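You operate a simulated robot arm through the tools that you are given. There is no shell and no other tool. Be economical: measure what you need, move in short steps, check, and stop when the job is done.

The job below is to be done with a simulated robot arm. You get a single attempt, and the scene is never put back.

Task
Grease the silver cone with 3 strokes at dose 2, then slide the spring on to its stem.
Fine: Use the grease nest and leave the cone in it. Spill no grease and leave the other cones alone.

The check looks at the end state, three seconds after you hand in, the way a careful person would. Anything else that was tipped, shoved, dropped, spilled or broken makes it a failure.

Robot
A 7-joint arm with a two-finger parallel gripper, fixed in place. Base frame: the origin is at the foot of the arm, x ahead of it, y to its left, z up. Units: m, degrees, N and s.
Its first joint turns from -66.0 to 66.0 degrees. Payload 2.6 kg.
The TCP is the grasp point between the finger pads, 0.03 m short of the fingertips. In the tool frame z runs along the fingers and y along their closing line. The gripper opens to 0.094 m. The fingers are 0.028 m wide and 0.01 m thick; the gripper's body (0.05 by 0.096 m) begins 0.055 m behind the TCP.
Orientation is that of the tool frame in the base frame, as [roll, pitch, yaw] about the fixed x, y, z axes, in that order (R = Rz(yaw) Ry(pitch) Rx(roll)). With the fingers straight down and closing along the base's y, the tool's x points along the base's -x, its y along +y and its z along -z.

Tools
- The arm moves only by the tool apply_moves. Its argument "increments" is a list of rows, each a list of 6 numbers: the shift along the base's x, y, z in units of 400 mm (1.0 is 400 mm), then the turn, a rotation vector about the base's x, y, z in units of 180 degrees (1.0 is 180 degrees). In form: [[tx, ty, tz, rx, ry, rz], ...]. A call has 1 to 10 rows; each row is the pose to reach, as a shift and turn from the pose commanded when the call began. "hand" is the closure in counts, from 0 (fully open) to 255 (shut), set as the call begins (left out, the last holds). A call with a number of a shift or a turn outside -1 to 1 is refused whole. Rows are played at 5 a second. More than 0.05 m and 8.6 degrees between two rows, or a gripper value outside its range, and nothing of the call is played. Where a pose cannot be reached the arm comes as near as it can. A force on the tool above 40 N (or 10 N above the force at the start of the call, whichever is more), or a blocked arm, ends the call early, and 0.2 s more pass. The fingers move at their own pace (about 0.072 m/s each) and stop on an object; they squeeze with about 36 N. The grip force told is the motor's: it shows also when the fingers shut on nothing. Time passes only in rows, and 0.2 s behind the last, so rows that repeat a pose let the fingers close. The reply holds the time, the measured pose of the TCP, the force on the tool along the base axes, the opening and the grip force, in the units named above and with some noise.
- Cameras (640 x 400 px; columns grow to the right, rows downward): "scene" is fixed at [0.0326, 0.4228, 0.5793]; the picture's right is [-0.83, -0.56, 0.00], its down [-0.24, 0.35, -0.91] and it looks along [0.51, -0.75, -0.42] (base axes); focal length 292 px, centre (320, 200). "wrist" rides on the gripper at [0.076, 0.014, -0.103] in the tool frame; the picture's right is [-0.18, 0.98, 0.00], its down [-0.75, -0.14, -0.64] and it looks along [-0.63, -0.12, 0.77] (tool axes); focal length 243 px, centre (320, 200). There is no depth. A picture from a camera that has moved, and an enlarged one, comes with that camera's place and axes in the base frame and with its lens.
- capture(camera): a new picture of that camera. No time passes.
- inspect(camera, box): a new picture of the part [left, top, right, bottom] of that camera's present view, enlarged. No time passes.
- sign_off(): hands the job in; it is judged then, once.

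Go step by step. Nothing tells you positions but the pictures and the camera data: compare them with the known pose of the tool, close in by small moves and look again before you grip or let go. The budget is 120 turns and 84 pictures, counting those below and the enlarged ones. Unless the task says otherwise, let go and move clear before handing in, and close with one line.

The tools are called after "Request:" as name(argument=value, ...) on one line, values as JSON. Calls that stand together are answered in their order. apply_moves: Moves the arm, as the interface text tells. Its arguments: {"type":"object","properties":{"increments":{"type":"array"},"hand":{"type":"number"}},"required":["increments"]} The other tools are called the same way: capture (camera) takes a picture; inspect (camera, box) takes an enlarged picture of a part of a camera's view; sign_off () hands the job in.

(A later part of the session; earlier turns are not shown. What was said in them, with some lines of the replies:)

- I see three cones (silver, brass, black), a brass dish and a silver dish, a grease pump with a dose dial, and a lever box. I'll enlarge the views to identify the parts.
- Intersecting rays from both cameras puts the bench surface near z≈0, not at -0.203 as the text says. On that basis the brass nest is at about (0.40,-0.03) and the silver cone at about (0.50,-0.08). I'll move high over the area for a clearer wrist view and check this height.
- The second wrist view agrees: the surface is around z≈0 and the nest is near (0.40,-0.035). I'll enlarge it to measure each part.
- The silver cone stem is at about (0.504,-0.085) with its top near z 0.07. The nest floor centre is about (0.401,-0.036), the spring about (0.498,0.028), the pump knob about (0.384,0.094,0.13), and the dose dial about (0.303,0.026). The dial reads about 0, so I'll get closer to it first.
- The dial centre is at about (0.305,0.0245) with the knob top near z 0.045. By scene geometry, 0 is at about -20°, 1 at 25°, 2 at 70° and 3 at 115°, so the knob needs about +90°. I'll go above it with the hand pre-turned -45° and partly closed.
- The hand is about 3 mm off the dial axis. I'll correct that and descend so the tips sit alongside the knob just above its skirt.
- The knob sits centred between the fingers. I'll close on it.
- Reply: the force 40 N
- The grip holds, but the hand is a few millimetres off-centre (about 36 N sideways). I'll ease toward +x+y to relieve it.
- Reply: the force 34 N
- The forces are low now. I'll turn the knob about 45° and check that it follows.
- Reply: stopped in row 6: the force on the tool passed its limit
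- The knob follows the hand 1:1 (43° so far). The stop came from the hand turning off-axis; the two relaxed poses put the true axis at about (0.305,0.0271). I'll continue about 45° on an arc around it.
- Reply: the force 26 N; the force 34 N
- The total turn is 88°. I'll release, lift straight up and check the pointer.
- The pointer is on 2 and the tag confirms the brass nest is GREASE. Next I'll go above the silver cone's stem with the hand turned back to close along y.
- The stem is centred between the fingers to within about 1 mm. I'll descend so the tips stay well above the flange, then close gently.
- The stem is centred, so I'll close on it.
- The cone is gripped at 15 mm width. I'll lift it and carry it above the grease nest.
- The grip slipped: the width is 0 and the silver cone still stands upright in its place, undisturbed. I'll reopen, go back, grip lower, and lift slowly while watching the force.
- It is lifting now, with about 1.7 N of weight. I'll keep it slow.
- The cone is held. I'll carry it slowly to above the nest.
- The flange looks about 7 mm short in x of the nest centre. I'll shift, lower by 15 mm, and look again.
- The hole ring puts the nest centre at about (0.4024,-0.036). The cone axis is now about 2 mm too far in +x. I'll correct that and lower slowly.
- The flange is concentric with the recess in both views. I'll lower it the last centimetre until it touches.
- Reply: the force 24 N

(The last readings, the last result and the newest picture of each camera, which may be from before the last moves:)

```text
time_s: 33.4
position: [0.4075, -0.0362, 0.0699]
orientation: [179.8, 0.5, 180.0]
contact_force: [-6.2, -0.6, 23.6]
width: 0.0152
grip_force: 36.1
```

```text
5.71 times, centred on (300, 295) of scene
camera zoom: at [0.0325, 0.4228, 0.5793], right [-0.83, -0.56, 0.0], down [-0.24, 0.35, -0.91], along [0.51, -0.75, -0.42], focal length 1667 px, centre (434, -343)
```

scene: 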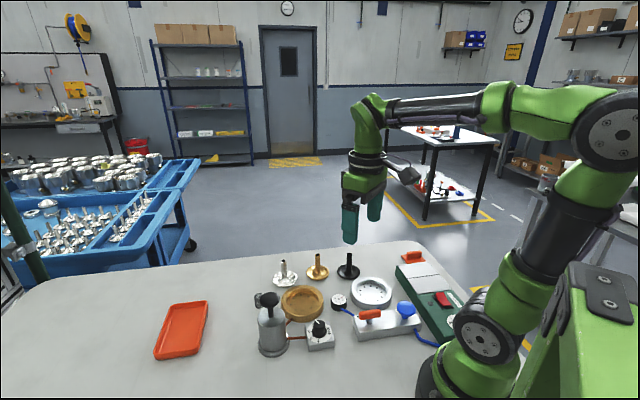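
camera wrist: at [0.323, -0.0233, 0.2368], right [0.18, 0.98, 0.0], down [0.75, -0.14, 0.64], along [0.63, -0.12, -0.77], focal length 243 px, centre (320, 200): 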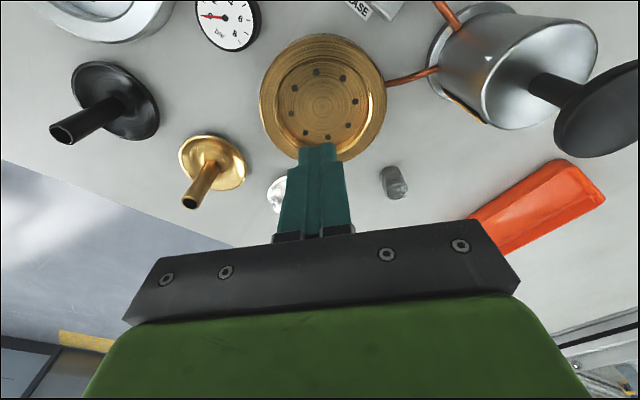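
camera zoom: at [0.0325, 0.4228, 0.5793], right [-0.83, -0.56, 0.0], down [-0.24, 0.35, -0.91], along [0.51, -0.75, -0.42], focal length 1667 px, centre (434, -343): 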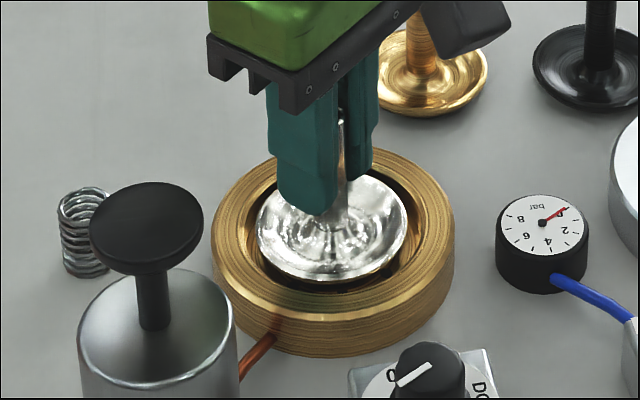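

It touches at the height expected for the nest floor. I'll release and check how it sits.

Request:
apply_moves(increments=[[0, 0, 0.002, 0, 0, 0], [0, 0, 0.002, 0, 0, 0], [0, 0, 0.002, 0, 0, 0], [0, 0, 0.002, 0, 0, 0]], hand=120)

Request:
apply_moves(increments=[[0, 0, 0.04, 0, 0, 0], [0, 0, 0.1, 0, 0, 0], [0, 0, 0.18, 0, 0, 0], [0, 0, 0.25, 0, 0, 0], [0, 0, 0.25, 0, 0, 0]])

Request:
inspect(camera="scene", box=[260, 260, 340, 330])

Request:
inspect(camera="wrist", box=[200, 50, 440, 200])

```text
time_s: 34.4
position: [0.4056, -0.0363, 0.0711]
orientation: [179.9, 0.2, 180.0]
contact_force: [-0.8, -0.4, 0.1]
width: 0.05
grip_force: 0.1
```

```text
time_s: 35.6
position: [0.4049, -0.0381, 0.1701]
orientation: [179.8, 0.2, -180.0]
contact_force: [-0.3, -0.6, -0.9]
width: 0.0496
grip_force: 0.1
```

```text
5.71 times, centred on (300, 295) of scene
camera zoom: at [0.0326, 0.4228, 0.5793], right [-0.83, -0.56, 0.0], down [-0.24, 0.35, -0.91], along [0.51, -0.75, -0.42], focal length 1667 px, centre (434, -343)
```

zoom: 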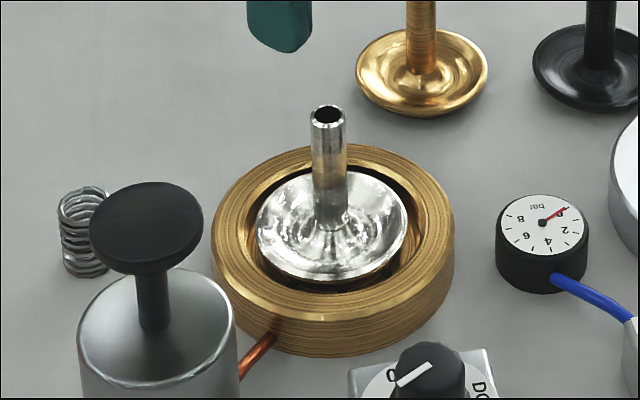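

```text
2.67 times, centred on (320, 125) of wrist
camera zoom: at [0.3283, -0.0247, 0.2733], right [0.18, 0.98, 0.0], down [0.75, -0.14, 0.64], along [0.63, -0.12, -0.77], focal length 647 px, centre (320, 400)
```

zoom: 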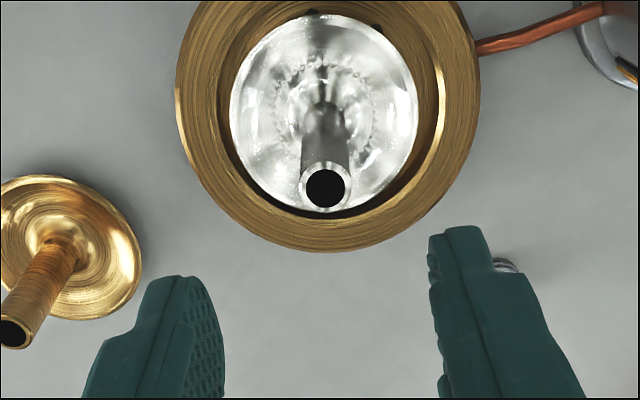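

The cone sits flat and centred in the nest. Next is the pump, so I'll rise and move to where its knob is in clear view.

Request:
apply_moves(increments=[[0, 0, 0.09, 0, 0, 0], [0, 0, 0.175, 0, 0, 0], [-0.03, 0.1, 0.175, 0, 0, 0], [-0.07, 0.2, 0.175, 0, 0, 0], [-0.09, 0.27, 0.175, 0, 0, 0], [-0.1125, 0.33, 0.175, 0, 0, 0], [-0.1125, 0.33, 0.175, 0, 0, 0]], hand=60)

Request:
inspect(camera="wrist", box=[200, 50, 440, 200])

Request:
inspect(camera="scene", box=[230, 270, 330, 360])

```text
time_s: 37.2
position: [0.3605, 0.0982, 0.2402]
orientation: [179.9, 0.2, 180.0]
contact_force: [0.5, 0.8, -0.3]
width: 0.0717
grip_force: 0.1
```

```text
2.67 times, centred on (320, 125) of wrist
camera zoom: at [0.2835, 0.1105, 0.343], right [0.18, 0.98, 0.0], down [0.75, -0.14, 0.64], along [0.63, -0.12, -0.76], focal length 647 px, centre (320, 400)
```

zoom: 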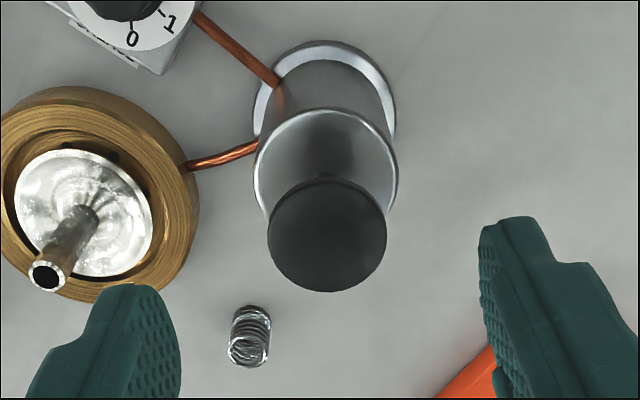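

```text
4.44 times, centred on (280, 315) of scene
camera zoom: at [0.0326, 0.4228, 0.5793], right [-0.83, -0.56, 0.0], down [-0.24, 0.35, -0.91], along [0.51, -0.75, -0.42], focal length 1296 px, centre (498, -311)
```

zoom: 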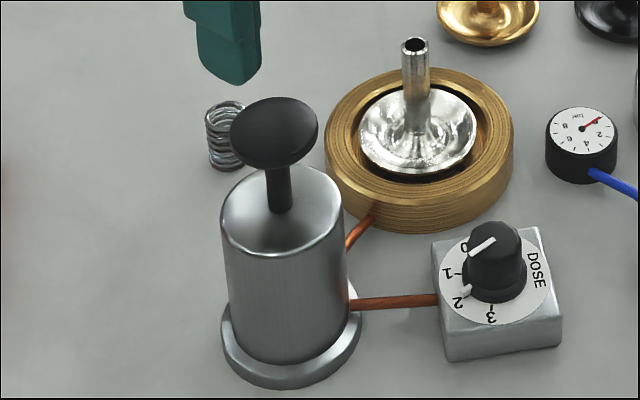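

The knob is at (0.384,0.0936) with its top at z 0.131. I'll close the fingers and place the tips just above its centre.

Request:
apply_moves(increments=[[0.02, -0.004, 0, 0, 0, 0], [0.04, -0.008, 0, 0, 0, 0], [0.059, -0.0115, 0, 0, 0, 0], [0.059, -0.0115, -0.08, 0, 0, 0], [0.059, -0.0115, -0.165, 0, 0, 0], [0.059, -0.0115, -0.165, 0, 0, 0]], hand=255)

Request:
inspect(camera="wrist", box=[200, 50, 440, 200])

Request:
inspect(camera="scene", box=[230, 270, 330, 360])

```text
time_s: 38.6
position: [0.3842, 0.0924, 0.1737]
orientation: [179.8, 0.2, -180.0]
contact_force: [-0.2, -0.4, 0.3]
width: 0.0
grip_force: 32.7
```

```text
2.67 times, centred on (320, 125) of wrist
camera zoom: at [0.3066, 0.1045, 0.276], right [0.18, 0.98, 0.0], down [0.75, -0.14, 0.64], along [0.63, -0.12, -0.77], focal length 647 px, centre (320, 400)
```

zoom: 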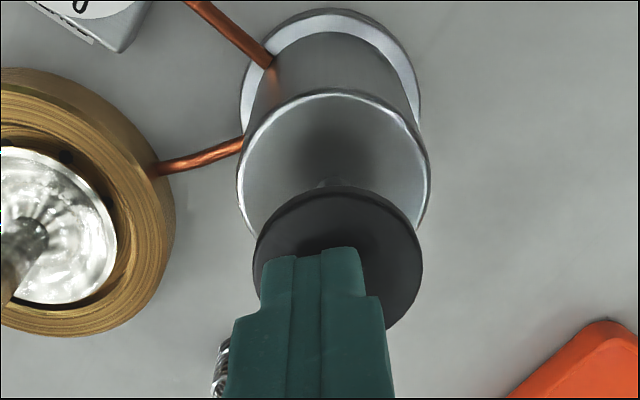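

```text
4.44 times, centred on (280, 315) of scene
camera zoom: at [0.0326, 0.4228, 0.5793], right [-0.83, -0.56, 0.0], down [-0.24, 0.35, -0.91], along [0.51, -0.75, -0.42], focal length 1296 px, centre (498, -311)
```

zoom: 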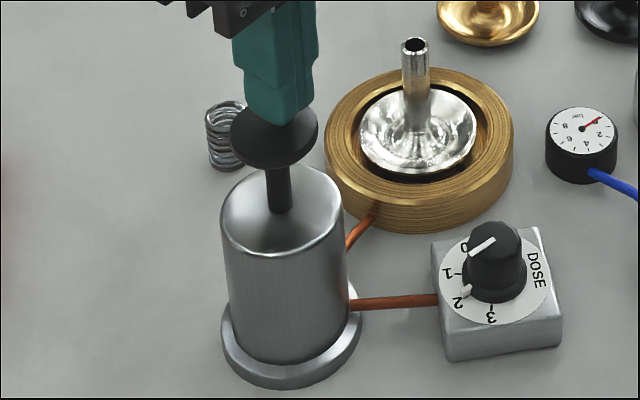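

The tips are over the knob, about 3 mm off in y. I'll correct that and press the first stroke, watching the force.

Request:
apply_moves(increments=[[0, 0.0075, 0, 0, 0, 0], [0, 0.0075, -0.015, 0, 0, 0], [0, 0.0075, -0.03, 0, 0, 0], [0, 0.0075, -0.04, 0, 0, 0], [0, 0.0075, -0.05, 0, 0, 0], [0, 0.0075, -0.06, 0, 0, 0]])

Request:
inspect(camera="scene", box=[230, 270, 330, 360])

```text
time_s: 40.0
position: [0.3839, 0.0944, 0.15]
orientation: [179.8, 0.3, 179.9]
contact_force: [1.1, -0.7, 6.3]
width: 0.0
grip_force: 33.2
```

```text
4.44 times, centred on (280, 315) of scene
camera zoom: at [0.0326, 0.4228, 0.5793], right [-0.83, -0.56, 0.0], down [-0.24, 0.35, -0.91], along [0.51, -0.75, -0.42], focal length 1296 px, centre (498, -311)
```

zoom: 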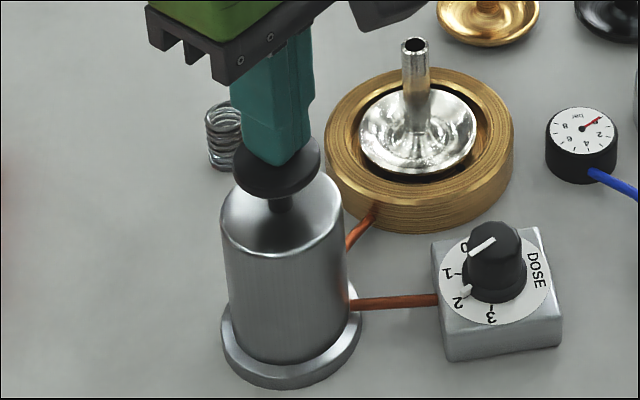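

The plunger is going down at 6 N. I'll continue to its stop.

Request:
apply_moves(increments=[[0, 0, -0.008, 0, 0, 0], [0, 0, -0.016, 0, 0, 0], [0, 0, -0.024, 0, 0, 0], [0, 0, -0.032, 0, 0, 0], [0, 0, -0.04, 0, 0, 0], [0, 0, -0.048, 0, 0, 0]])

Request:
inspect(camera="scene", box=[230, 270, 330, 360])

```text
time_s: 40.8
position: [0.3846, 0.0943, 0.1431]
orientation: [179.8, 0.4, 179.8]
contact_force: [-4.5, -1.8, 7.5]
width: 0.0
grip_force: 32.8
stopped in row 4: the force on the tool passed its limit (the readings are from after the stop); the commanded pose is now the measured one
```

```text
4.44 times, centred on (280, 315) of scene
camera zoom: at [0.0326, 0.4228, 0.5793], right [-0.83, -0.56, 0.0], down [-0.24, 0.35, -0.91], along [0.51, -0.75, -0.42], focal length 1296 px, centre (498, -311)
```

zoom: 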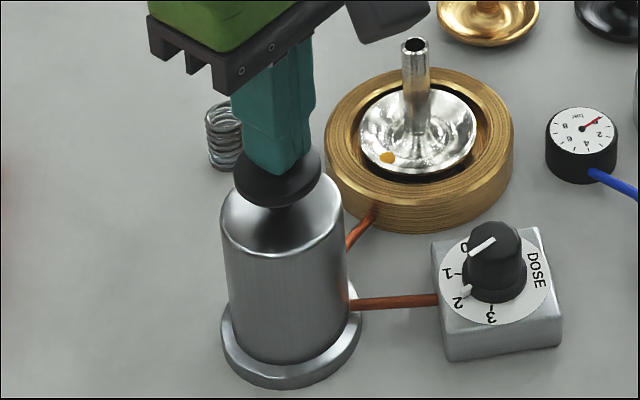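

The stroke bottomed out and one grease dot appeared on the cone. I'll release fully and check that the knob rises.

Request:
apply_moves(increments=[[0, 0, 0.02, 0, 0, 0], [0, 0, 0.04, 0, 0, 0], [0, 0, 0.06, 0, 0, 0], [0, 0, 0.075, 0, 0, 0], [0, 0, 0.075, 0, 0, 0], [0, 0, 0.075, 0, 0, 0]])

Request:
inspect(camera="scene", box=[230, 270, 330, 360])

```text
time_s: 42.2
position: [0.3854, 0.094, 0.1747]
orientation: [179.8, 0.4, 180.0]
contact_force: [0.0, 1.4, -0.4]
width: 0.0
grip_force: 32.8
```

```text
4.44 times, centred on (280, 315) of scene
camera zoom: at [0.0326, 0.4228, 0.5793], right [-0.83, -0.56, 0.0], down [-0.24, 0.35, -0.91], along [0.51, -0.75, -0.42], focal length 1296 px, centre (498, -311)
```

zoom: 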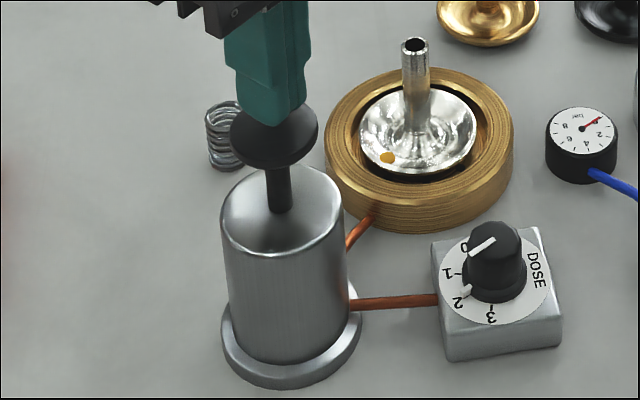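

The knob is fully back up. Now stroke 2.

Request:
apply_moves(increments=[[0, 0, -0.02, 0, 0, 0], [0, 0, -0.035, 0, 0, 0], [0, 0, -0.047, 0, 0, 0], [0, 0, -0.057, 0, 0, 0], [0, 0, -0.066, 0, 0, 0], [0, 0, -0.074, 0, 0, 0], [0, 0, -0.082, 0, 0, 0], [0, 0, -0.09, 0, 0, 0], [0, 0, -0.098, 0, 0, 0]])

Request:
inspect(camera="scene", box=[230, 270, 330, 360])

```text
time_s: 43.9
position: [0.3855, 0.0944, 0.1446]
orientation: [179.7, 0.6, 179.7]
contact_force: [-3.2, -0.7, 6.9]
width: 0.0
grip_force: 32.9
stopped in row 8: the force on the tool passed its limit (the readings are from after the stop); the commanded pose is now the measured one
```

```text
4.44 times, centred on (280, 315) of scene
camera zoom: at [0.0326, 0.4228, 0.5793], right [-0.83, -0.56, 0.0], down [-0.24, 0.35, -0.91], along [0.51, -0.75, -0.42], focal length 1296 px, centre (498, -311)
```

zoom: 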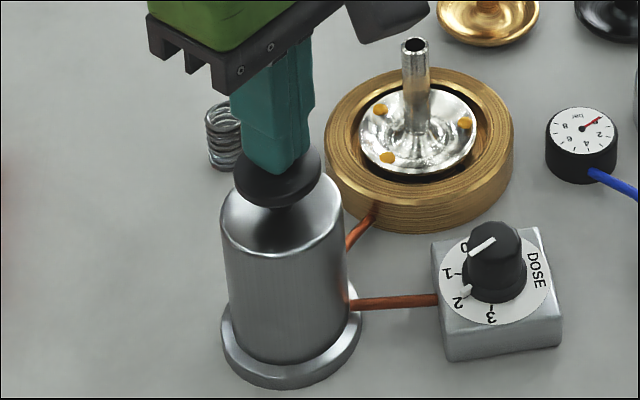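

Three dots are visible after two strokes, and one may be hidden behind the stem. I'll check from the wrist camera before going on.

Request:
inspect(camera="wrist", box=[120, 60, 280, 220])

Request:
inspect(camera="scene", box=[296, 272, 336, 312])

```text
2.50 times, centred on (200, 140) of wrist
camera zoom: at [0.308, 0.1076, 0.2468], right [0.19, 0.98, 0.01], down [0.75, -0.15, 0.65], along [0.64, -0.12, -0.76], focal length 606 px, centre (620, 350)
```

zoom: 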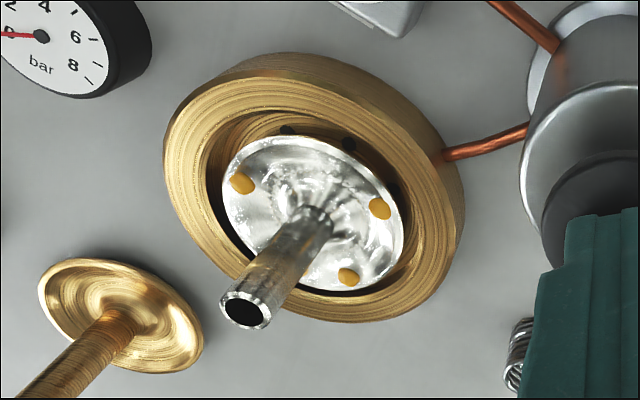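

```text
10.00 times, centred on (316, 292) of scene
camera zoom: at [0.0326, 0.4228, 0.5793], right [-0.83, -0.56, 0.0], down [-0.24, 0.35, -0.91], along [0.51, -0.75, -0.42], focal length 2917 px, centre (360, -720)
```

zoom: 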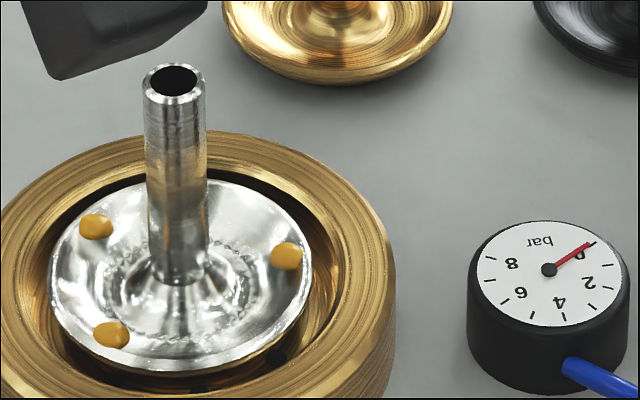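

A fourth dot could be hidden behind the stem, which blocks the same direction in both views. I'll lift off and look from another angle before any more strokes.

Request:
apply_moves(increments=[[0, 0, 0.04, 0, 0, 0], [0, 0, 0.09, 0, 0, 0], [0, 0, 0.15, 0, 0, 0], [0.01, -0.1, 0.2, 0, 0, 0], [0.02, -0.2, 0.2, 0, 0, 0], [0.035, -0.28, 0.2, 0, 0, 0], [0.049, -0.33, 0.2, 0, 0, 0], [0.049, -0.33, 0.2, 0, 0, 0]])

Request:
inspect(camera="wrist", box=[260, 40, 400, 150])

```text
time_s: 45.7
position: [0.4035, -0.0361, 0.2224]
orientation: [179.7, 0.5, 179.8]
contact_force: [0.4, 1.0, 0.5]
width: 0.0
grip_force: 32.5
```

```text
3.64 times, centred on (330, 95) of wrist
camera zoom: at [0.3263, -0.0231, 0.3255], right [0.19, 0.98, 0.01], down [0.75, -0.15, 0.65], along [0.64, -0.12, -0.76], focal length 882 px, centre (284, 582)
```

zoom: 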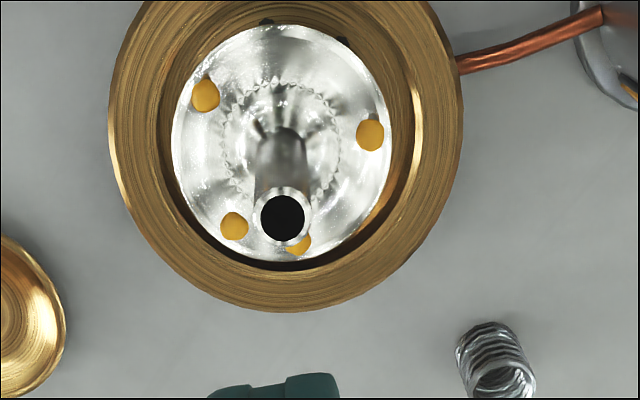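

There are four dots, two per stroke, which is right for dose 2. I'll go back for the third stroke.

Request:
apply_moves(increments=[[-0.014, 0.08, 0, 0, 0, 0], [-0.025, 0.17, 0, 0, 0, 0], [-0.035, 0.26, 0, 0, 0, 0], [-0.049, 0.33, 0, 0, 0, 0], [-0.049, 0.33, -0.06, 0, 0, 0], [-0.049, 0.33, -0.12, 0, 0, 0], [-0.049, 0.33, -0.12, 0, 0, 0]])

Request:
inspect(camera="scene", box=[230, 270, 330, 360])

```text
time_s: 47.3
position: [0.3855, 0.0942, 0.176]
orientation: [179.6, 0.5, 179.8]
contact_force: [-0.6, 0.3, 0.1]
width: 0.0001
grip_force: 33.1
```

```text
4.44 times, centred on (280, 315) of scene
camera zoom: at [0.0326, 0.4228, 0.5793], right [-0.83, -0.56, 0.0], down [-0.24, 0.35, -0.91], along [0.51, -0.75, -0.42], focal length 1296 px, centre (498, -311)
```

zoom: 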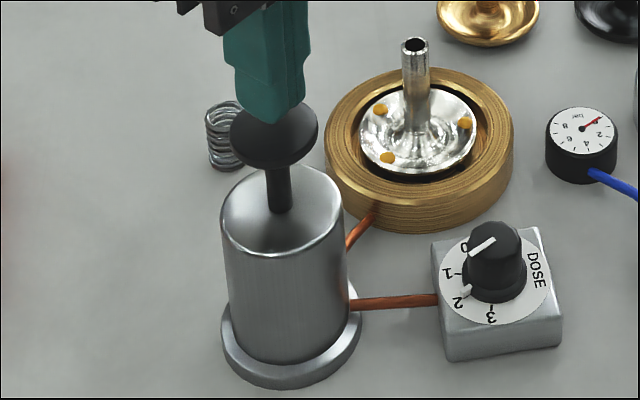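

Request:
apply_moves(increments=[[0, 0, -0.02, 0, 0, 0], [0, 0, -0.035, 0, 0, 0], [0, 0, -0.047, 0, 0, 0], [0, 0, -0.057, 0, 0, 0], [0, 0, -0.066, 0, 0, 0], [0, 0, -0.074, 0, 0, 0], [0, 0, -0.082, 0, 0, 0], [0, 0, -0.09, 0, 0, 0], [0, 0, -0.098, 0, 0, 0], [0, 0, -0.104, 0, 0, 0]])

Request:
inspect(camera="scene", box=[230, 270, 330, 360])

```text
time_s: 49.1
position: [0.3864, 0.0942, 0.1447]
orientation: [179.6, 0.7, 179.6]
contact_force: [-4.2, 0.4, 7.9]
width: 0.0
grip_force: 33.2
stopped in row 9: the force on the tool passed its limit (the readings are from after the stop); the commanded pose is now the measured one
```

```text
4.44 times, centred on (280, 315) of scene
camera zoom: at [0.0326, 0.4228, 0.5793], right [-0.83, -0.56, 0.0], down [-0.24, 0.35, -0.91], along [0.51, -0.75, -0.42], focal length 1296 px, centre (498, -311)
```

zoom: 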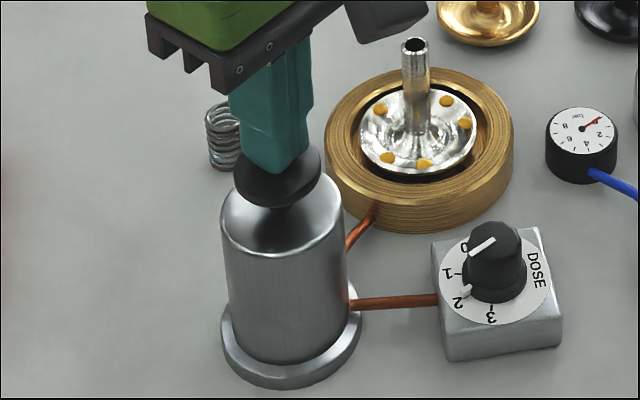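

That makes five visible dots plus the one known to be hidden, so six in all and three strokes are done. I'll lift off, square up the hand, and move above the spring with the fingers partly open.

Request:
apply_moves(increments=[[0, 0, 0.05, 0, 0, 0], [0, 0, 0.12, 0, 0, 0], [0, 0, 0.2, 0, 0, 0], [0.08, -0.045, 0.2, -0.001, 0.002, 0.001], [0.18, -0.105, 0.2, -0.0022, 0.0039, 0.0022], [0.279, -0.165, 0.2, -0.0022, 0.0039, 0.0022], [0.279, -0.165, 0.1, -0.0022, 0.0039, 0.0022], [0.279, -0.165, 0.0, -0.0022, 0.0039, 0.0022], [0.279, -0.165, 0.0, -0.0022, 0.0039, 0.0022]])

Request:
apply_moves(increments=[[0, 0, 0, 0, 0, 0], [0, 0, 0, 0, 0, 0]], hand=110)

Request:
inspect(camera="wrist", box=[240, 60, 400, 160])

Request:
inspect(camera="scene", box=[240, 260, 340, 340])

```text
time_s: 51.1
position: [0.4956, 0.0304, 0.1414]
orientation: [-180.0, -0.1, 180.0]
contact_force: [0.5, -0.2, -0.4]
width: 0.0001
grip_force: 32.9
```

```text
time_s: 51.7
position: [0.4953, 0.0296, 0.1432]
orientation: [-179.9, 0.0, -179.9]
contact_force: [1.0, -0.5, -0.4]
width: 0.0532
grip_force: 0.1
```

```text
4.00 times, centred on (320, 110) of wrist
camera zoom: at [0.4199, 0.0431, 0.2454], right [0.18, 0.98, 0.0], down [0.75, -0.14, 0.64], along [0.63, -0.12, -0.77], focal length 970 px, centre (320, 560)
```

zoom: 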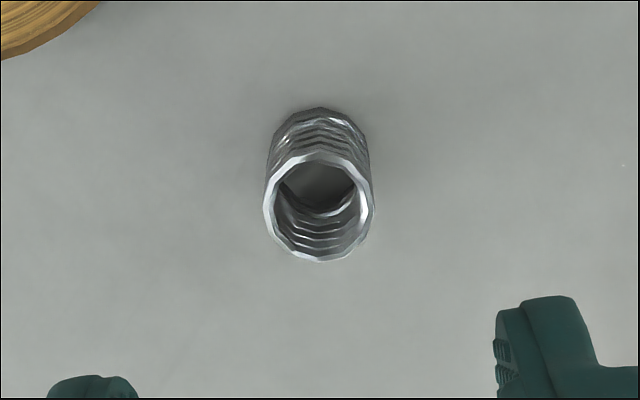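

```text
5.00 times, centred on (290, 300) of scene
camera zoom: at [0.0326, 0.4228, 0.5793], right [-0.83, -0.56, 0.0], down [-0.24, 0.35, -0.91], along [0.51, -0.75, -0.42], focal length 1458 px, centre (470, -300)
```

zoom: 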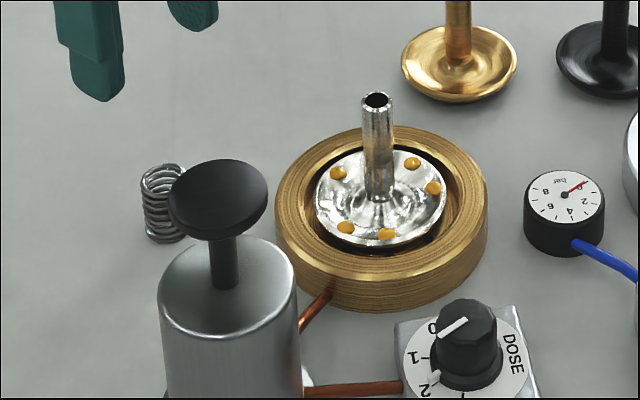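

The spring stands upright at about (0.4955,0.028) with its top at z 0.032, an outer diameter of about 23 mm and a bore of about 17 mm. I'll descend around it and stop with the tips above its foot.

Request:
apply_moves(increments=[[0, -0.003, -0.07, 0, 0, 0], [0, -0.003, -0.14, 0, 0, 0], [0, -0.003, -0.2, 0, 0, 0], [0, -0.003, -0.25, 0, 0, 0], [0, -0.003, -0.25, 0, 0, 0]])

Request:
inspect(camera="wrist", box=[220, 60, 420, 200])

Request:
inspect(camera="scene", box=[220, 250, 300, 320])

```text
time_s: 52.9
position: [0.4966, 0.0273, 0.0415]
orientation: [-179.9, 0.0, 180.0]
contact_force: [-0.2, 0.3, 0.1]
width: 0.0534
grip_force: 0.1
```

```text
2.86 times, centred on (320, 130) of wrist
camera zoom: at [0.4206, 0.0406, 0.145], right [0.18, 0.98, 0.0], down [0.75, -0.14, 0.64], along [0.63, -0.12, -0.77], focal length 693 px, centre (320, 400)
```

zoom: 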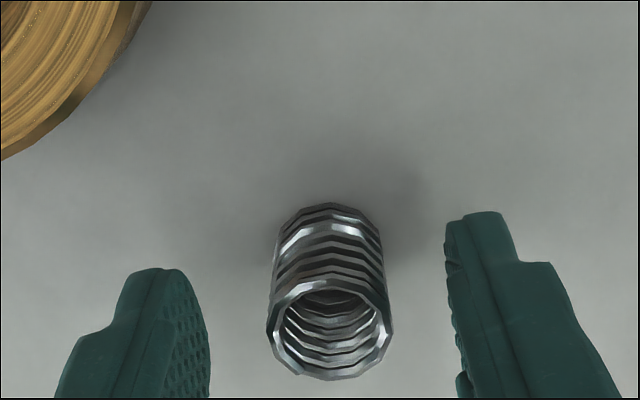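

```text
5.71 times, centred on (260, 285) of scene
camera zoom: at [0.0326, 0.4228, 0.5793], right [-0.83, -0.56, 0.0], down [-0.24, 0.35, -0.91], along [0.51, -0.75, -0.42], focal length 1667 px, centre (663, -286)
```

zoom: 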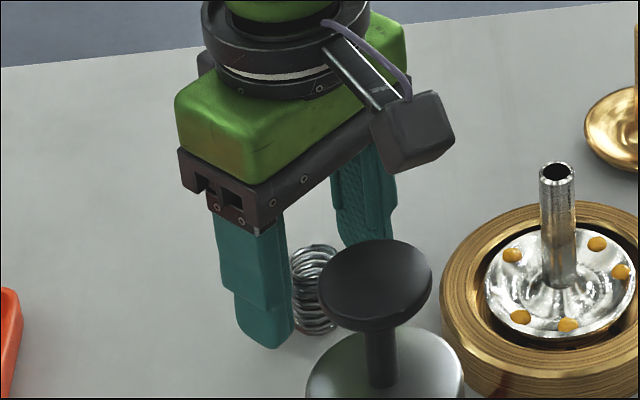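

The spring is centred between the fingers. I'll close and lift slowly.

Request:
apply_moves(increments=[[0, 0, 0, 0, 0, 0], [0, 0, 0, 0, 0, 0], [0, 0, 0, 0, 0, 0], [0, 0, 0, 0, 0, 0], [0, 0, 0, 0, 0, 0]], hand=255)

Request:
apply_moves(increments=[[0, 0, 0.006, 0, 0, 0], [0, 0, 0.015, 0, 0, 0], [0, 0, 0.026, 0, 0, 0], [0, 0, 0.038, 0, 0, 0], [0, 0, 0.05, 0, 0, 0], [0, 0, 0.055, 0, 0, 0]])

Request:
inspect(camera="wrist", box=[220, 60, 420, 200])

```text
time_s: 54.1
position: [0.4972, 0.0279, 0.0424]
orientation: [-179.9, 0.0, -180.0]
contact_force: [0.1, -0.1, -0.3]
width: 0.0236
grip_force: 35.9
```

```text
time_s: 55.5
position: [0.4978, 0.0266, 0.0657]
orientation: [-180.0, 0.0, 179.9]
contact_force: [0.5, -0.6, 0.3]
width: 0.0236
grip_force: 36.1
```

```text
2.86 times, centred on (320, 130) of wrist
camera zoom: at [0.4218, 0.0416, 0.1693], right [0.18, 0.98, 0.0], down [0.75, -0.14, 0.64], along [0.63, -0.12, -0.77], focal length 693 px, centre (320, 400)
```

zoom: 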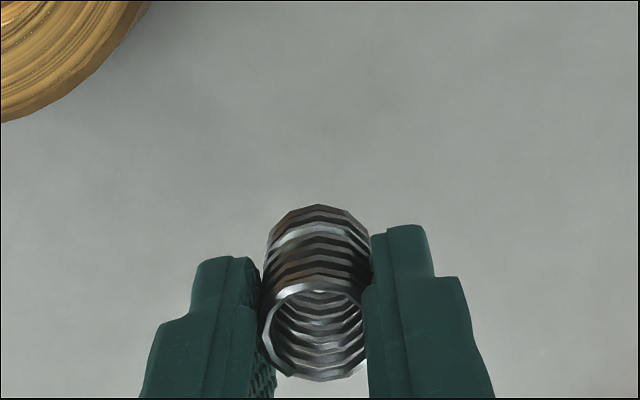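

The spring is held. I'll lift it above the stem height and carry it over.

Request:
apply_moves(increments=[[0, 0, 0.012, 0, 0, 0], [0, 0, 0.032, 0, 0, 0], [0, 0, 0.056, 0, 0, 0], [0, 0, 0.08, 0, 0, 0], [0, 0, 0.104, 0, 0, 0], [0, 0, 0.128, 0, 0, 0], [0, 0, 0.15, 0, 0, 0], [0, 0, 0.168, 0, 0, 0], [0, 0, 0.18, 0, 0, 0]])

Request:
apply_moves(increments=[[-0.012, -0.008, 0, 0, 0, 0], [-0.036, -0.025, 0, 0, 0, 0], [-0.066, -0.046, 0, 0, 0, 0], [-0.098, -0.068, 0, 0, 0, 0], [-0.13, -0.09, 0, 0, 0, 0], [-0.162, -0.112, 0, 0, 0, 0], [-0.192, -0.133, 0, 0, 0, 0], [-0.216, -0.15, 0, 0, 0, 0], [-0.23, -0.162, 0, 0, 0, 0], [-0.23, -0.162, 0, 0, 0, 0]])

Request:
inspect(camera="wrist", box=[240, 60, 400, 200])

Request:
inspect(camera="scene", box=[270, 230, 350, 320])

```text
time_s: 57.5
position: [0.4984, 0.028, 0.138]
orientation: [-179.9, 0.0, -180.0]
contact_force: [-0.7, 1.0, -0.5]
width: 0.0232
grip_force: 36.0
```

```text
time_s: 59.7
position: [0.405, -0.0391, 0.1382]
orientation: [-179.9, -0.1, 180.0]
contact_force: [0.0, 0.8, 0.1]
width: 0.0234
grip_force: 35.7
```

```text
2.86 times, centred on (320, 130) of wrist
camera zoom: at [0.3288, -0.0244, 0.2408], right [0.18, 0.98, 0.0], down [0.75, -0.14, 0.64], along [0.63, -0.12, -0.77], focal length 693 px, centre (320, 400)
```

zoom: 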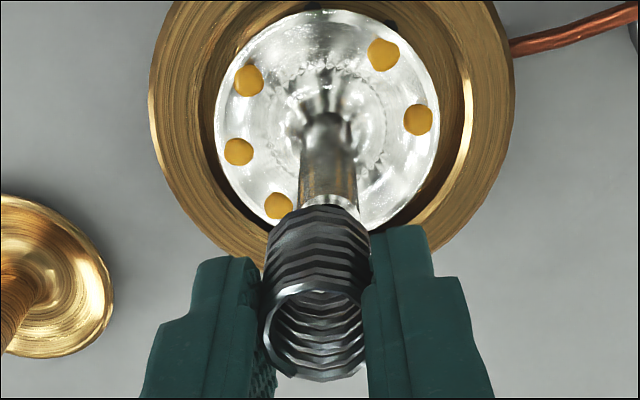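

```text
4.44 times, centred on (310, 275) of scene
camera zoom: at [0.0326, 0.4228, 0.5793], right [-0.83, -0.56, 0.0], down [-0.24, 0.35, -0.91], along [0.51, -0.75, -0.42], focal length 1296 px, centre (364, -133)
```

zoom: 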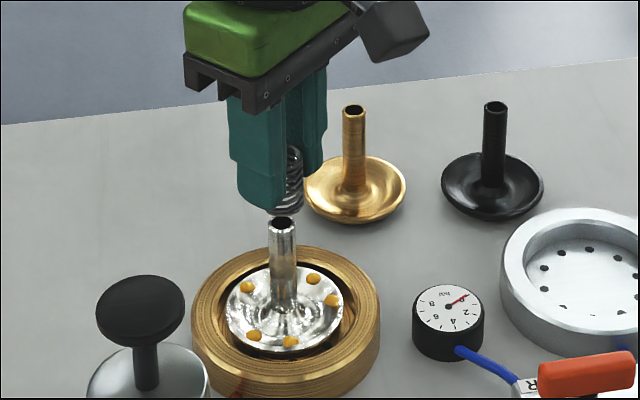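

The spring hangs just above the stem, but the stem is about 2.5 mm to +y. I'll shift and recheck up close.

Request:
apply_moves(increments=[[0, 0.003, 0, 0, 0, 0], [0, 0.00625, 0, 0, 0, 0], [0, 0.00625, -0.008, 0, 0, 0], [0, 0.00625, -0.016, 0, 0, 0], [0, 0.00625, -0.016, 0, 0, 0]])

Request:
inspect(camera="wrist", box=[280, 100, 360, 180])

Request:
inspect(camera="scene", box=[280, 250, 330, 300])

```text
time_s: 60.9
position: [0.406, -0.0351, 0.1311]
orientation: [-179.9, 0.0, 179.9]
contact_force: [-0.1, 0.0, -0.6]
width: 0.0234
grip_force: 35.7
```

```text
5.00 times, centred on (320, 140) of wrist
camera zoom: at [0.3294, -0.0212, 0.2342], right [0.18, 0.98, 0.0], down [0.75, -0.14, 0.64], along [0.63, -0.12, -0.77], focal length 1213 px, centre (320, 500)
```

zoom: 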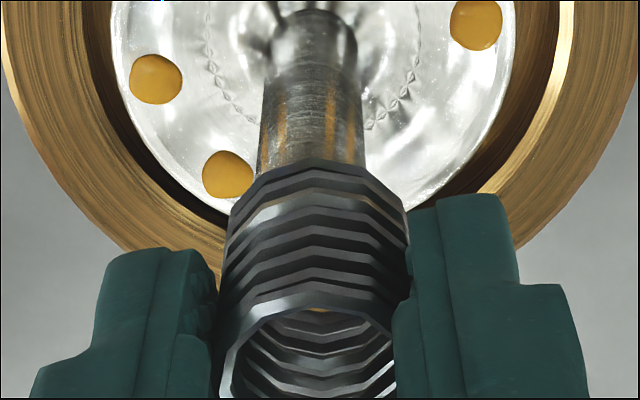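

```text
8.00 times, centred on (305, 275) of scene
camera zoom: at [0.0326, 0.4228, 0.5793], right [-0.83, -0.56, 0.0], down [-0.24, 0.35, -0.91], along [0.51, -0.75, -0.42], focal length 2333 px, centre (440, -400)
```

zoom: 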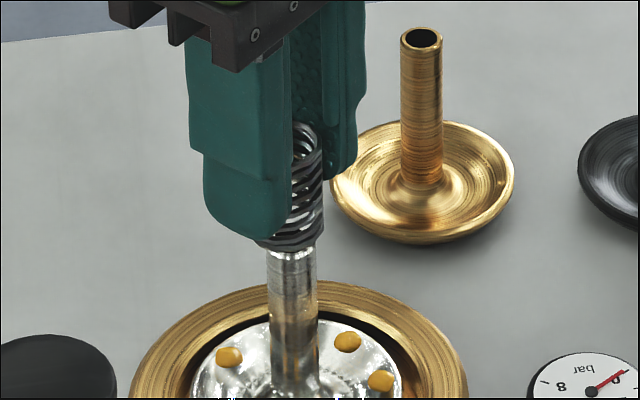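

The alignment is within about 1 mm. I'll make a small correction and lower slowly, watching for contact.

Request:
apply_moves(increments=[[-0.0018, -0.0018, 0, 0, 0, 0], [-0.0018, -0.0018, -0.004, 0, 0, 0], [-0.0018, -0.0018, -0.009, 0, 0, 0], [-0.0018, -0.0018, -0.014, 0, 0, 0], [-0.0018, -0.0018, -0.019, 0, 0, 0]])

Request:
inspect(camera="wrist", box=[280, 100, 360, 200])

Request:
inspect(camera="scene", box=[280, 250, 330, 300])

```text
time_s: 62.1
position: [0.4044, -0.0365, 0.1227]
orientation: [-180.0, -0.1, -180.0]
contact_force: [-0.2, -0.3, -0.2]
width: 0.0232
grip_force: 36.0
```

```text
4.00 times, centred on (320, 150) of wrist
camera zoom: at [0.3283, -0.0225, 0.2265], right [0.18, 0.98, 0.0], down [0.75, -0.14, 0.64], along [0.63, -0.12, -0.77], focal length 970 px, centre (320, 400)
```

zoom: 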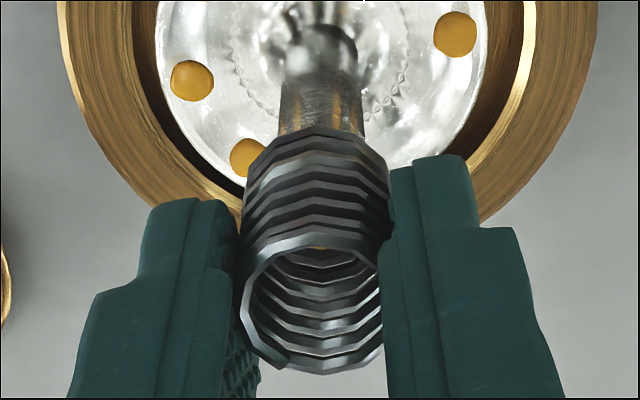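

```text
8.00 times, centred on (305, 275) of scene
camera zoom: at [0.0326, 0.4228, 0.5793], right [-0.83, -0.56, 0.0], down [-0.24, 0.35, -0.91], along [0.51, -0.75, -0.42], focal length 2333 px, centre (440, -400)
```

zoom: 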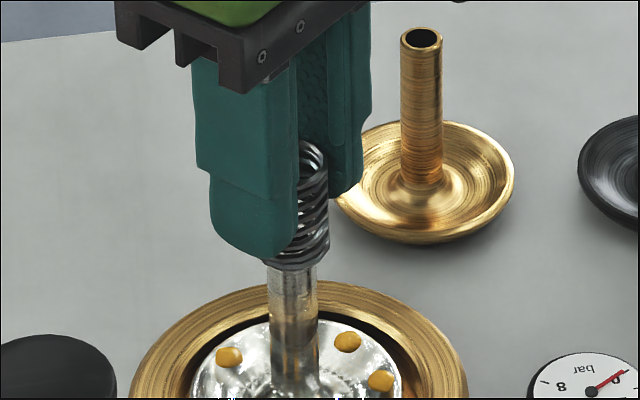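

Request:
apply_moves(increments=[[0, 0.0018, -0.002, 0, 0, 0], [0, 0.0018, -0.006, 0, 0, 0], [0, 0.0018, -0.01, 0, 0, 0], [0, 0.0018, -0.014, 0, 0, 0]])

Request:
inspect(camera="wrist", box=[280, 100, 360, 200])

Request:
inspect(camera="scene", box=[280, 250, 330, 300])

```text
time_s: 63.1
position: [0.4042, -0.0344, 0.1175]
orientation: [-180.0, -0.1, 180.0]
contact_force: [0.1, -0.2, -0.5]
width: 0.0229
grip_force: 36.7
```

```text
4.00 times, centred on (320, 150) of wrist
camera zoom: at [0.3285, -0.0206, 0.221], right [0.18, 0.98, 0.0], down [0.75, -0.14, 0.64], along [0.63, -0.12, -0.77], focal length 970 px, centre (320, 400)
```

zoom: 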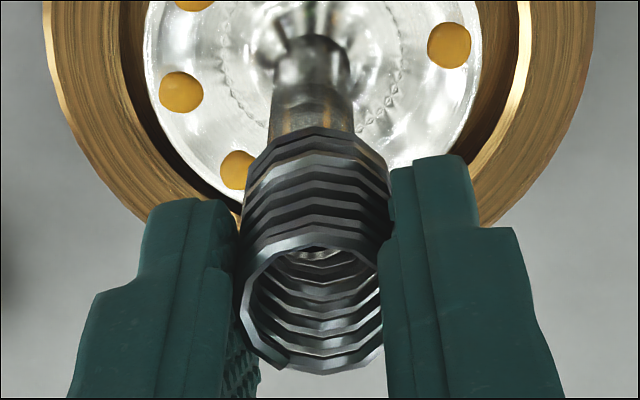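

```text
8.00 times, centred on (305, 275) of scene
camera zoom: at [0.0326, 0.4228, 0.5793], right [-0.83, -0.56, 0.0], down [-0.24, 0.35, -0.91], along [0.51, -0.75, -0.42], focal length 2333 px, centre (440, -400)
```

zoom: 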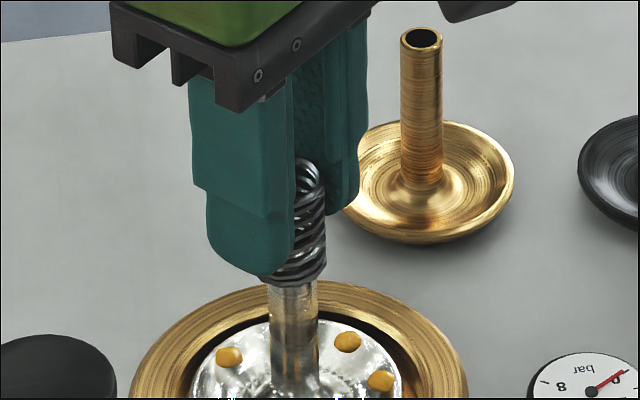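

There is no contact force, and in the scene view the lowest coils are already below the stem's top rim, so the stem appears to be inside. I'll continue down gently.

Request:
apply_moves(increments=[[0, -0.001, -0.006, 0, 0, 0], [0, -0.001, -0.012, 0, 0, 0], [0, -0.001, -0.018, 0, 0, 0], [0, -0.001, -0.024, 0, 0, 0]])

Request:
inspect(camera="wrist", box=[280, 100, 360, 200])

Request:
inspect(camera="scene", box=[280, 250, 330, 300])

```text
time_s: 64.1
position: [0.4048, -0.0353, 0.1089]
orientation: [-179.9, 0.0, -179.9]
contact_force: [0.3, 0.8, -0.8]
width: 0.0229
grip_force: 35.7
```

```text
4.00 times, centred on (320, 150) of wrist
camera zoom: at [0.329, -0.0214, 0.2116], right [0.18, 0.98, 0.0], down [0.75, -0.14, 0.64], along [0.63, -0.12, -0.77], focal length 970 px, centre (320, 400)
```

zoom: 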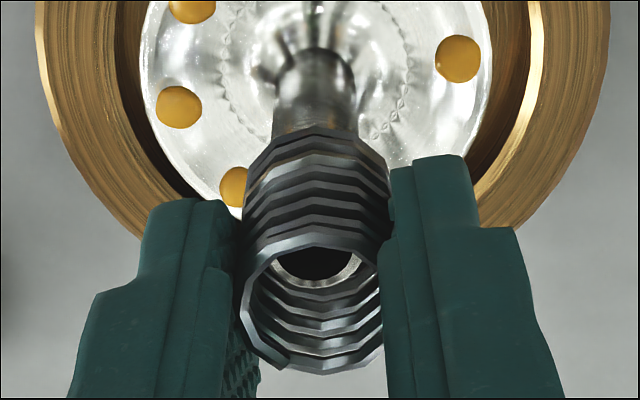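

```text
8.00 times, centred on (305, 275) of scene
camera zoom: at [0.0326, 0.4228, 0.5793], right [-0.83, -0.56, 0.0], down [-0.24, 0.35, -0.91], along [0.51, -0.75, -0.42], focal length 2333 px, centre (440, -400)
```

zoom: 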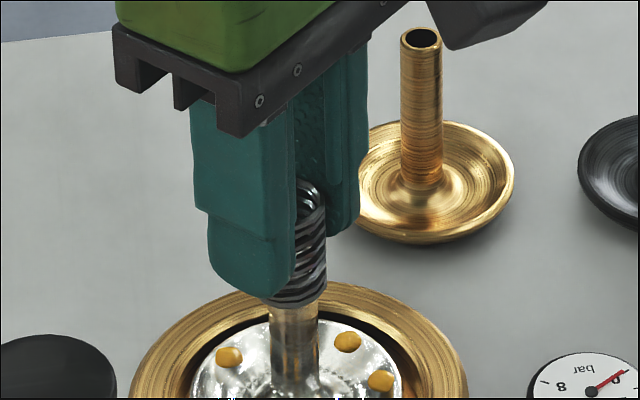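

The stem's rim is visible inside the spring. I'll continue down toward the hub.

Request:
apply_moves(increments=[[0, 0, -0.006, 0, 0, 0], [0, 0, -0.012, 0, 0, 0], [0, 0, -0.018, 0, 0, 0], [0, 0, -0.024, 0, 0, 0], [0, 0, -0.03, 0, 0, 0], [0, 0, -0.036, 0, 0, 0]])

Request:
inspect(camera="wrist", box=[280, 100, 360, 200])

Request:
inspect(camera="scene", box=[280, 250, 330, 300])

```text
time_s: 65.5
position: [0.4056, -0.0353, 0.0938]
orientation: [-180.0, 0.0, -180.0]
contact_force: [0.3, 0.1, 0.0]
width: 0.0232
grip_force: 36.3
```

```text
4.00 times, centred on (320, 150) of wrist
camera zoom: at [0.3286, -0.0221, 0.1971], right [0.18, 0.98, 0.0], down [0.75, -0.14, 0.64], along [0.63, -0.12, -0.77], focal length 970 px, centre (320, 400)
```

zoom: 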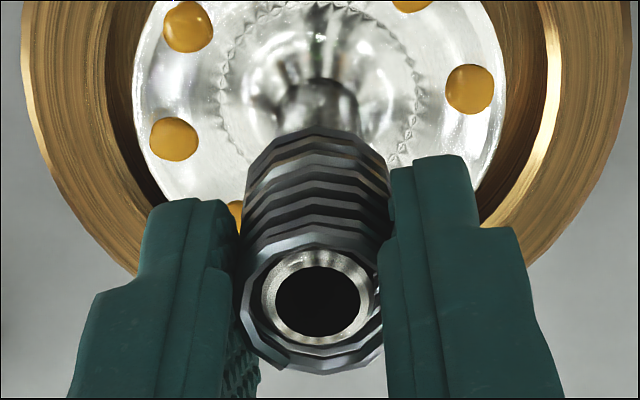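

```text
8.00 times, centred on (305, 275) of scene
camera zoom: at [0.0326, 0.4228, 0.5793], right [-0.83, -0.56, 0.0], down [-0.24, 0.35, -0.91], along [0.51, -0.75, -0.42], focal length 2333 px, centre (440, -400)
```

zoom: 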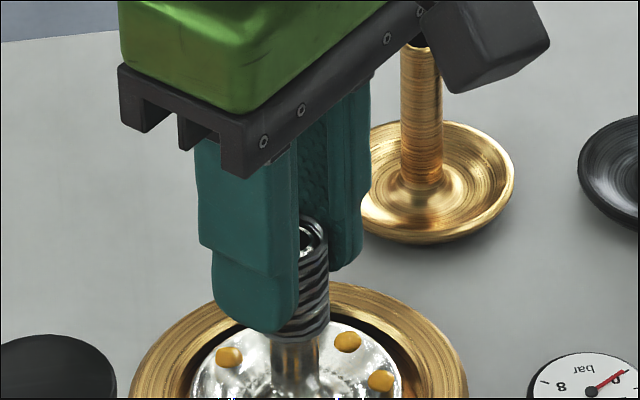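

Request:
apply_moves(increments=[[0, 0, -0.006, 0, 0, 0], [0, 0, -0.012, 0, 0, 0], [0, 0, -0.018, 0, 0, 0], [0, 0, -0.024, 0, 0, 0]])

```text
time_s: 66.5
position: [0.4053, -0.0357, 0.0842]
orientation: [-179.9, 0.0, 180.0]
contact_force: [0.6, -0.4, -0.8]
width: 0.0234
grip_force: 35.5
```

Request:
apply_moves(increments=[[0, 0, -0.004, 0, 0, 0], [0, 0, -0.008, 0, 0, 0], [0, 0, -0.012, 0, 0, 0], [0, 0, -0.016, 0, 0, 0]])

Request:
inspect(camera="scene", box=[280, 250, 330, 300])

```text
time_s: 67.5
position: [0.4042, -0.0364, 0.0776]
orientation: [-179.9, 0.0, -179.9]
contact_force: [0.1, 0.0, -0.4]
width: 0.0231
grip_force: 36.0
```

```text
8.00 times, centred on (305, 275) of scene
camera zoom: at [0.0326, 0.4228, 0.5793], right [-0.83, -0.56, 0.0], down [-0.24, 0.35, -0.91], along [0.51, -0.75, -0.42], focal length 2333 px, centre (440, -400)
```

zoom: 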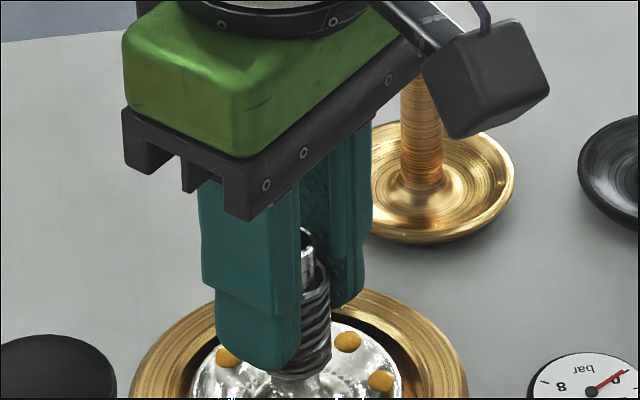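

The spring is nearly at the hub with no load. I'll release and lift straight up.

Request:
apply_moves(increments=[[0, 0, 0, 0, 0, 0], [0, 0, 0, 0, 0, 0], [0, 0, 0, 0, 0, 0], [0, 0, 0, 0, 0, 0]], hand=120)

Request:
inspect(camera="wrist", box=[240, 60, 400, 200])

```text
time_s: 68.5
position: [0.4058, -0.0362, 0.0769]
orientation: [-179.9, 0.0, -180.0]
contact_force: [0.4, 0.5, -0.1]
width: 0.0498
grip_force: 0.1
```

```text
2.86 times, centred on (320, 130) of wrist
camera zoom: at [0.3287, -0.0225, 0.1814], right [0.18, 0.98, 0.0], down [0.75, -0.14, 0.64], along [0.63, -0.12, -0.77], focal length 693 px, centre (320, 400)
```

zoom: 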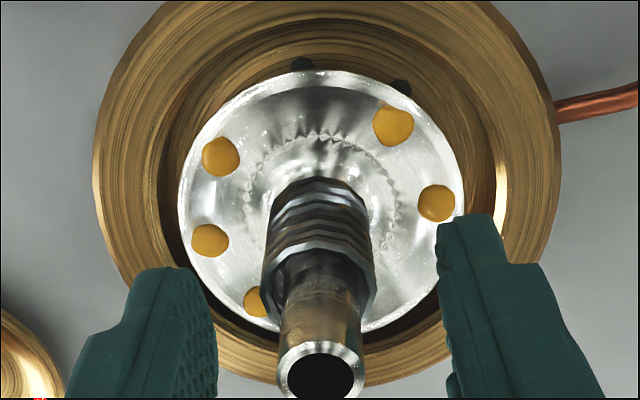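

The spring has dropped onto the hub around the stem. I'll lift clear and do a final check.

Request:
apply_moves(increments=[[0, 0, 0.03, 0, 0, 0], [0, 0, 0.08, 0, 0, 0], [0, 0, 0.16, 0, 0, 0], [0, 0, 0.25, 0, 0, 0], [0, 0, 0.35, 0, 0, 0], [0, 0, 0.42, 0, 0, 0], [0, 0, 0.42, 0, 0, 0]])

Request:
inspect(camera="scene", box=[230, 240, 350, 360])

Request:
inspect(camera="wrist", box=[200, 0, 480, 180])

Request:
capture(camera="scene")

```text
time_s: 70.1
position: [0.4048, -0.0352, 0.2471]
orientation: [-179.9, 0.0, -180.0]
contact_force: [0.0, -1.1, -0.3]
width: 0.0494
grip_force: 0.0
```

```text
3.33 times, centred on (290, 300) of scene
camera zoom: at [0.0326, 0.4228, 0.5793], right [-0.83, -0.56, 0.0], down [-0.24, 0.35, -0.91], along [0.51, -0.75, -0.42], focal length 972 px, centre (420, -133)
```

zoom: 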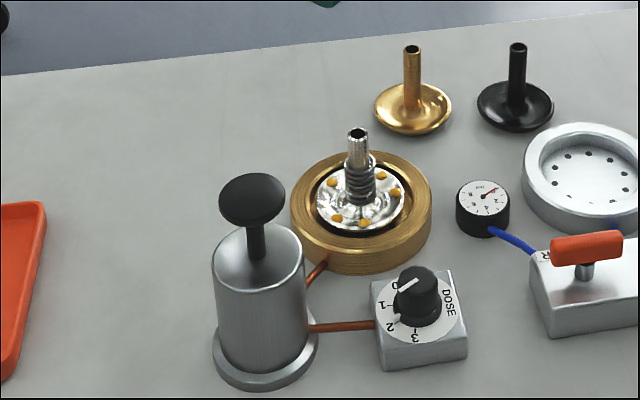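

```text
2.22 times, centred on (340, 90) of wrist
camera zoom: at [0.3281, -0.022, 0.3501], right [0.18, 0.98, 0.0], down [0.75, -0.14, 0.64], along [0.63, -0.12, -0.77], focal length 539 px, centre (276, 444)
```

zoom: 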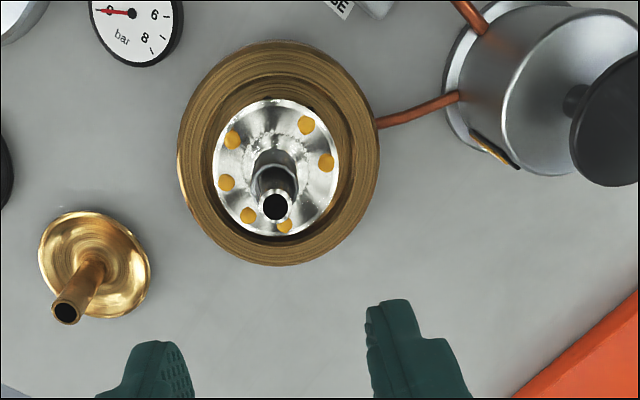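

```text
5 pictures are left
```

scene: 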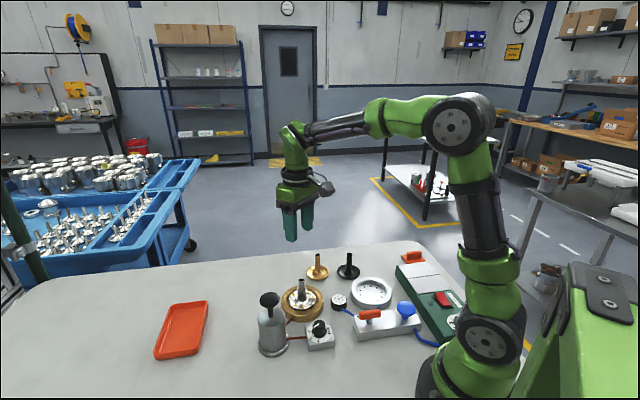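

The final views show six grease dots on the silver cone, no spill, and the spring seated on the stem. The cone is still in the nest, the other cones are untouched, and the arm is clear, so I'm handing in.

Request:
sign_off()

```text
The job is handed in.
```

The silver cone was greased in the grease nest with 3 strokes at dose 2 (six dots, no spill), and the spring is on its stem; my first lift of the cone slipped but disturbed nothing, and the bench measured near z = 0, not the stated -0.203.
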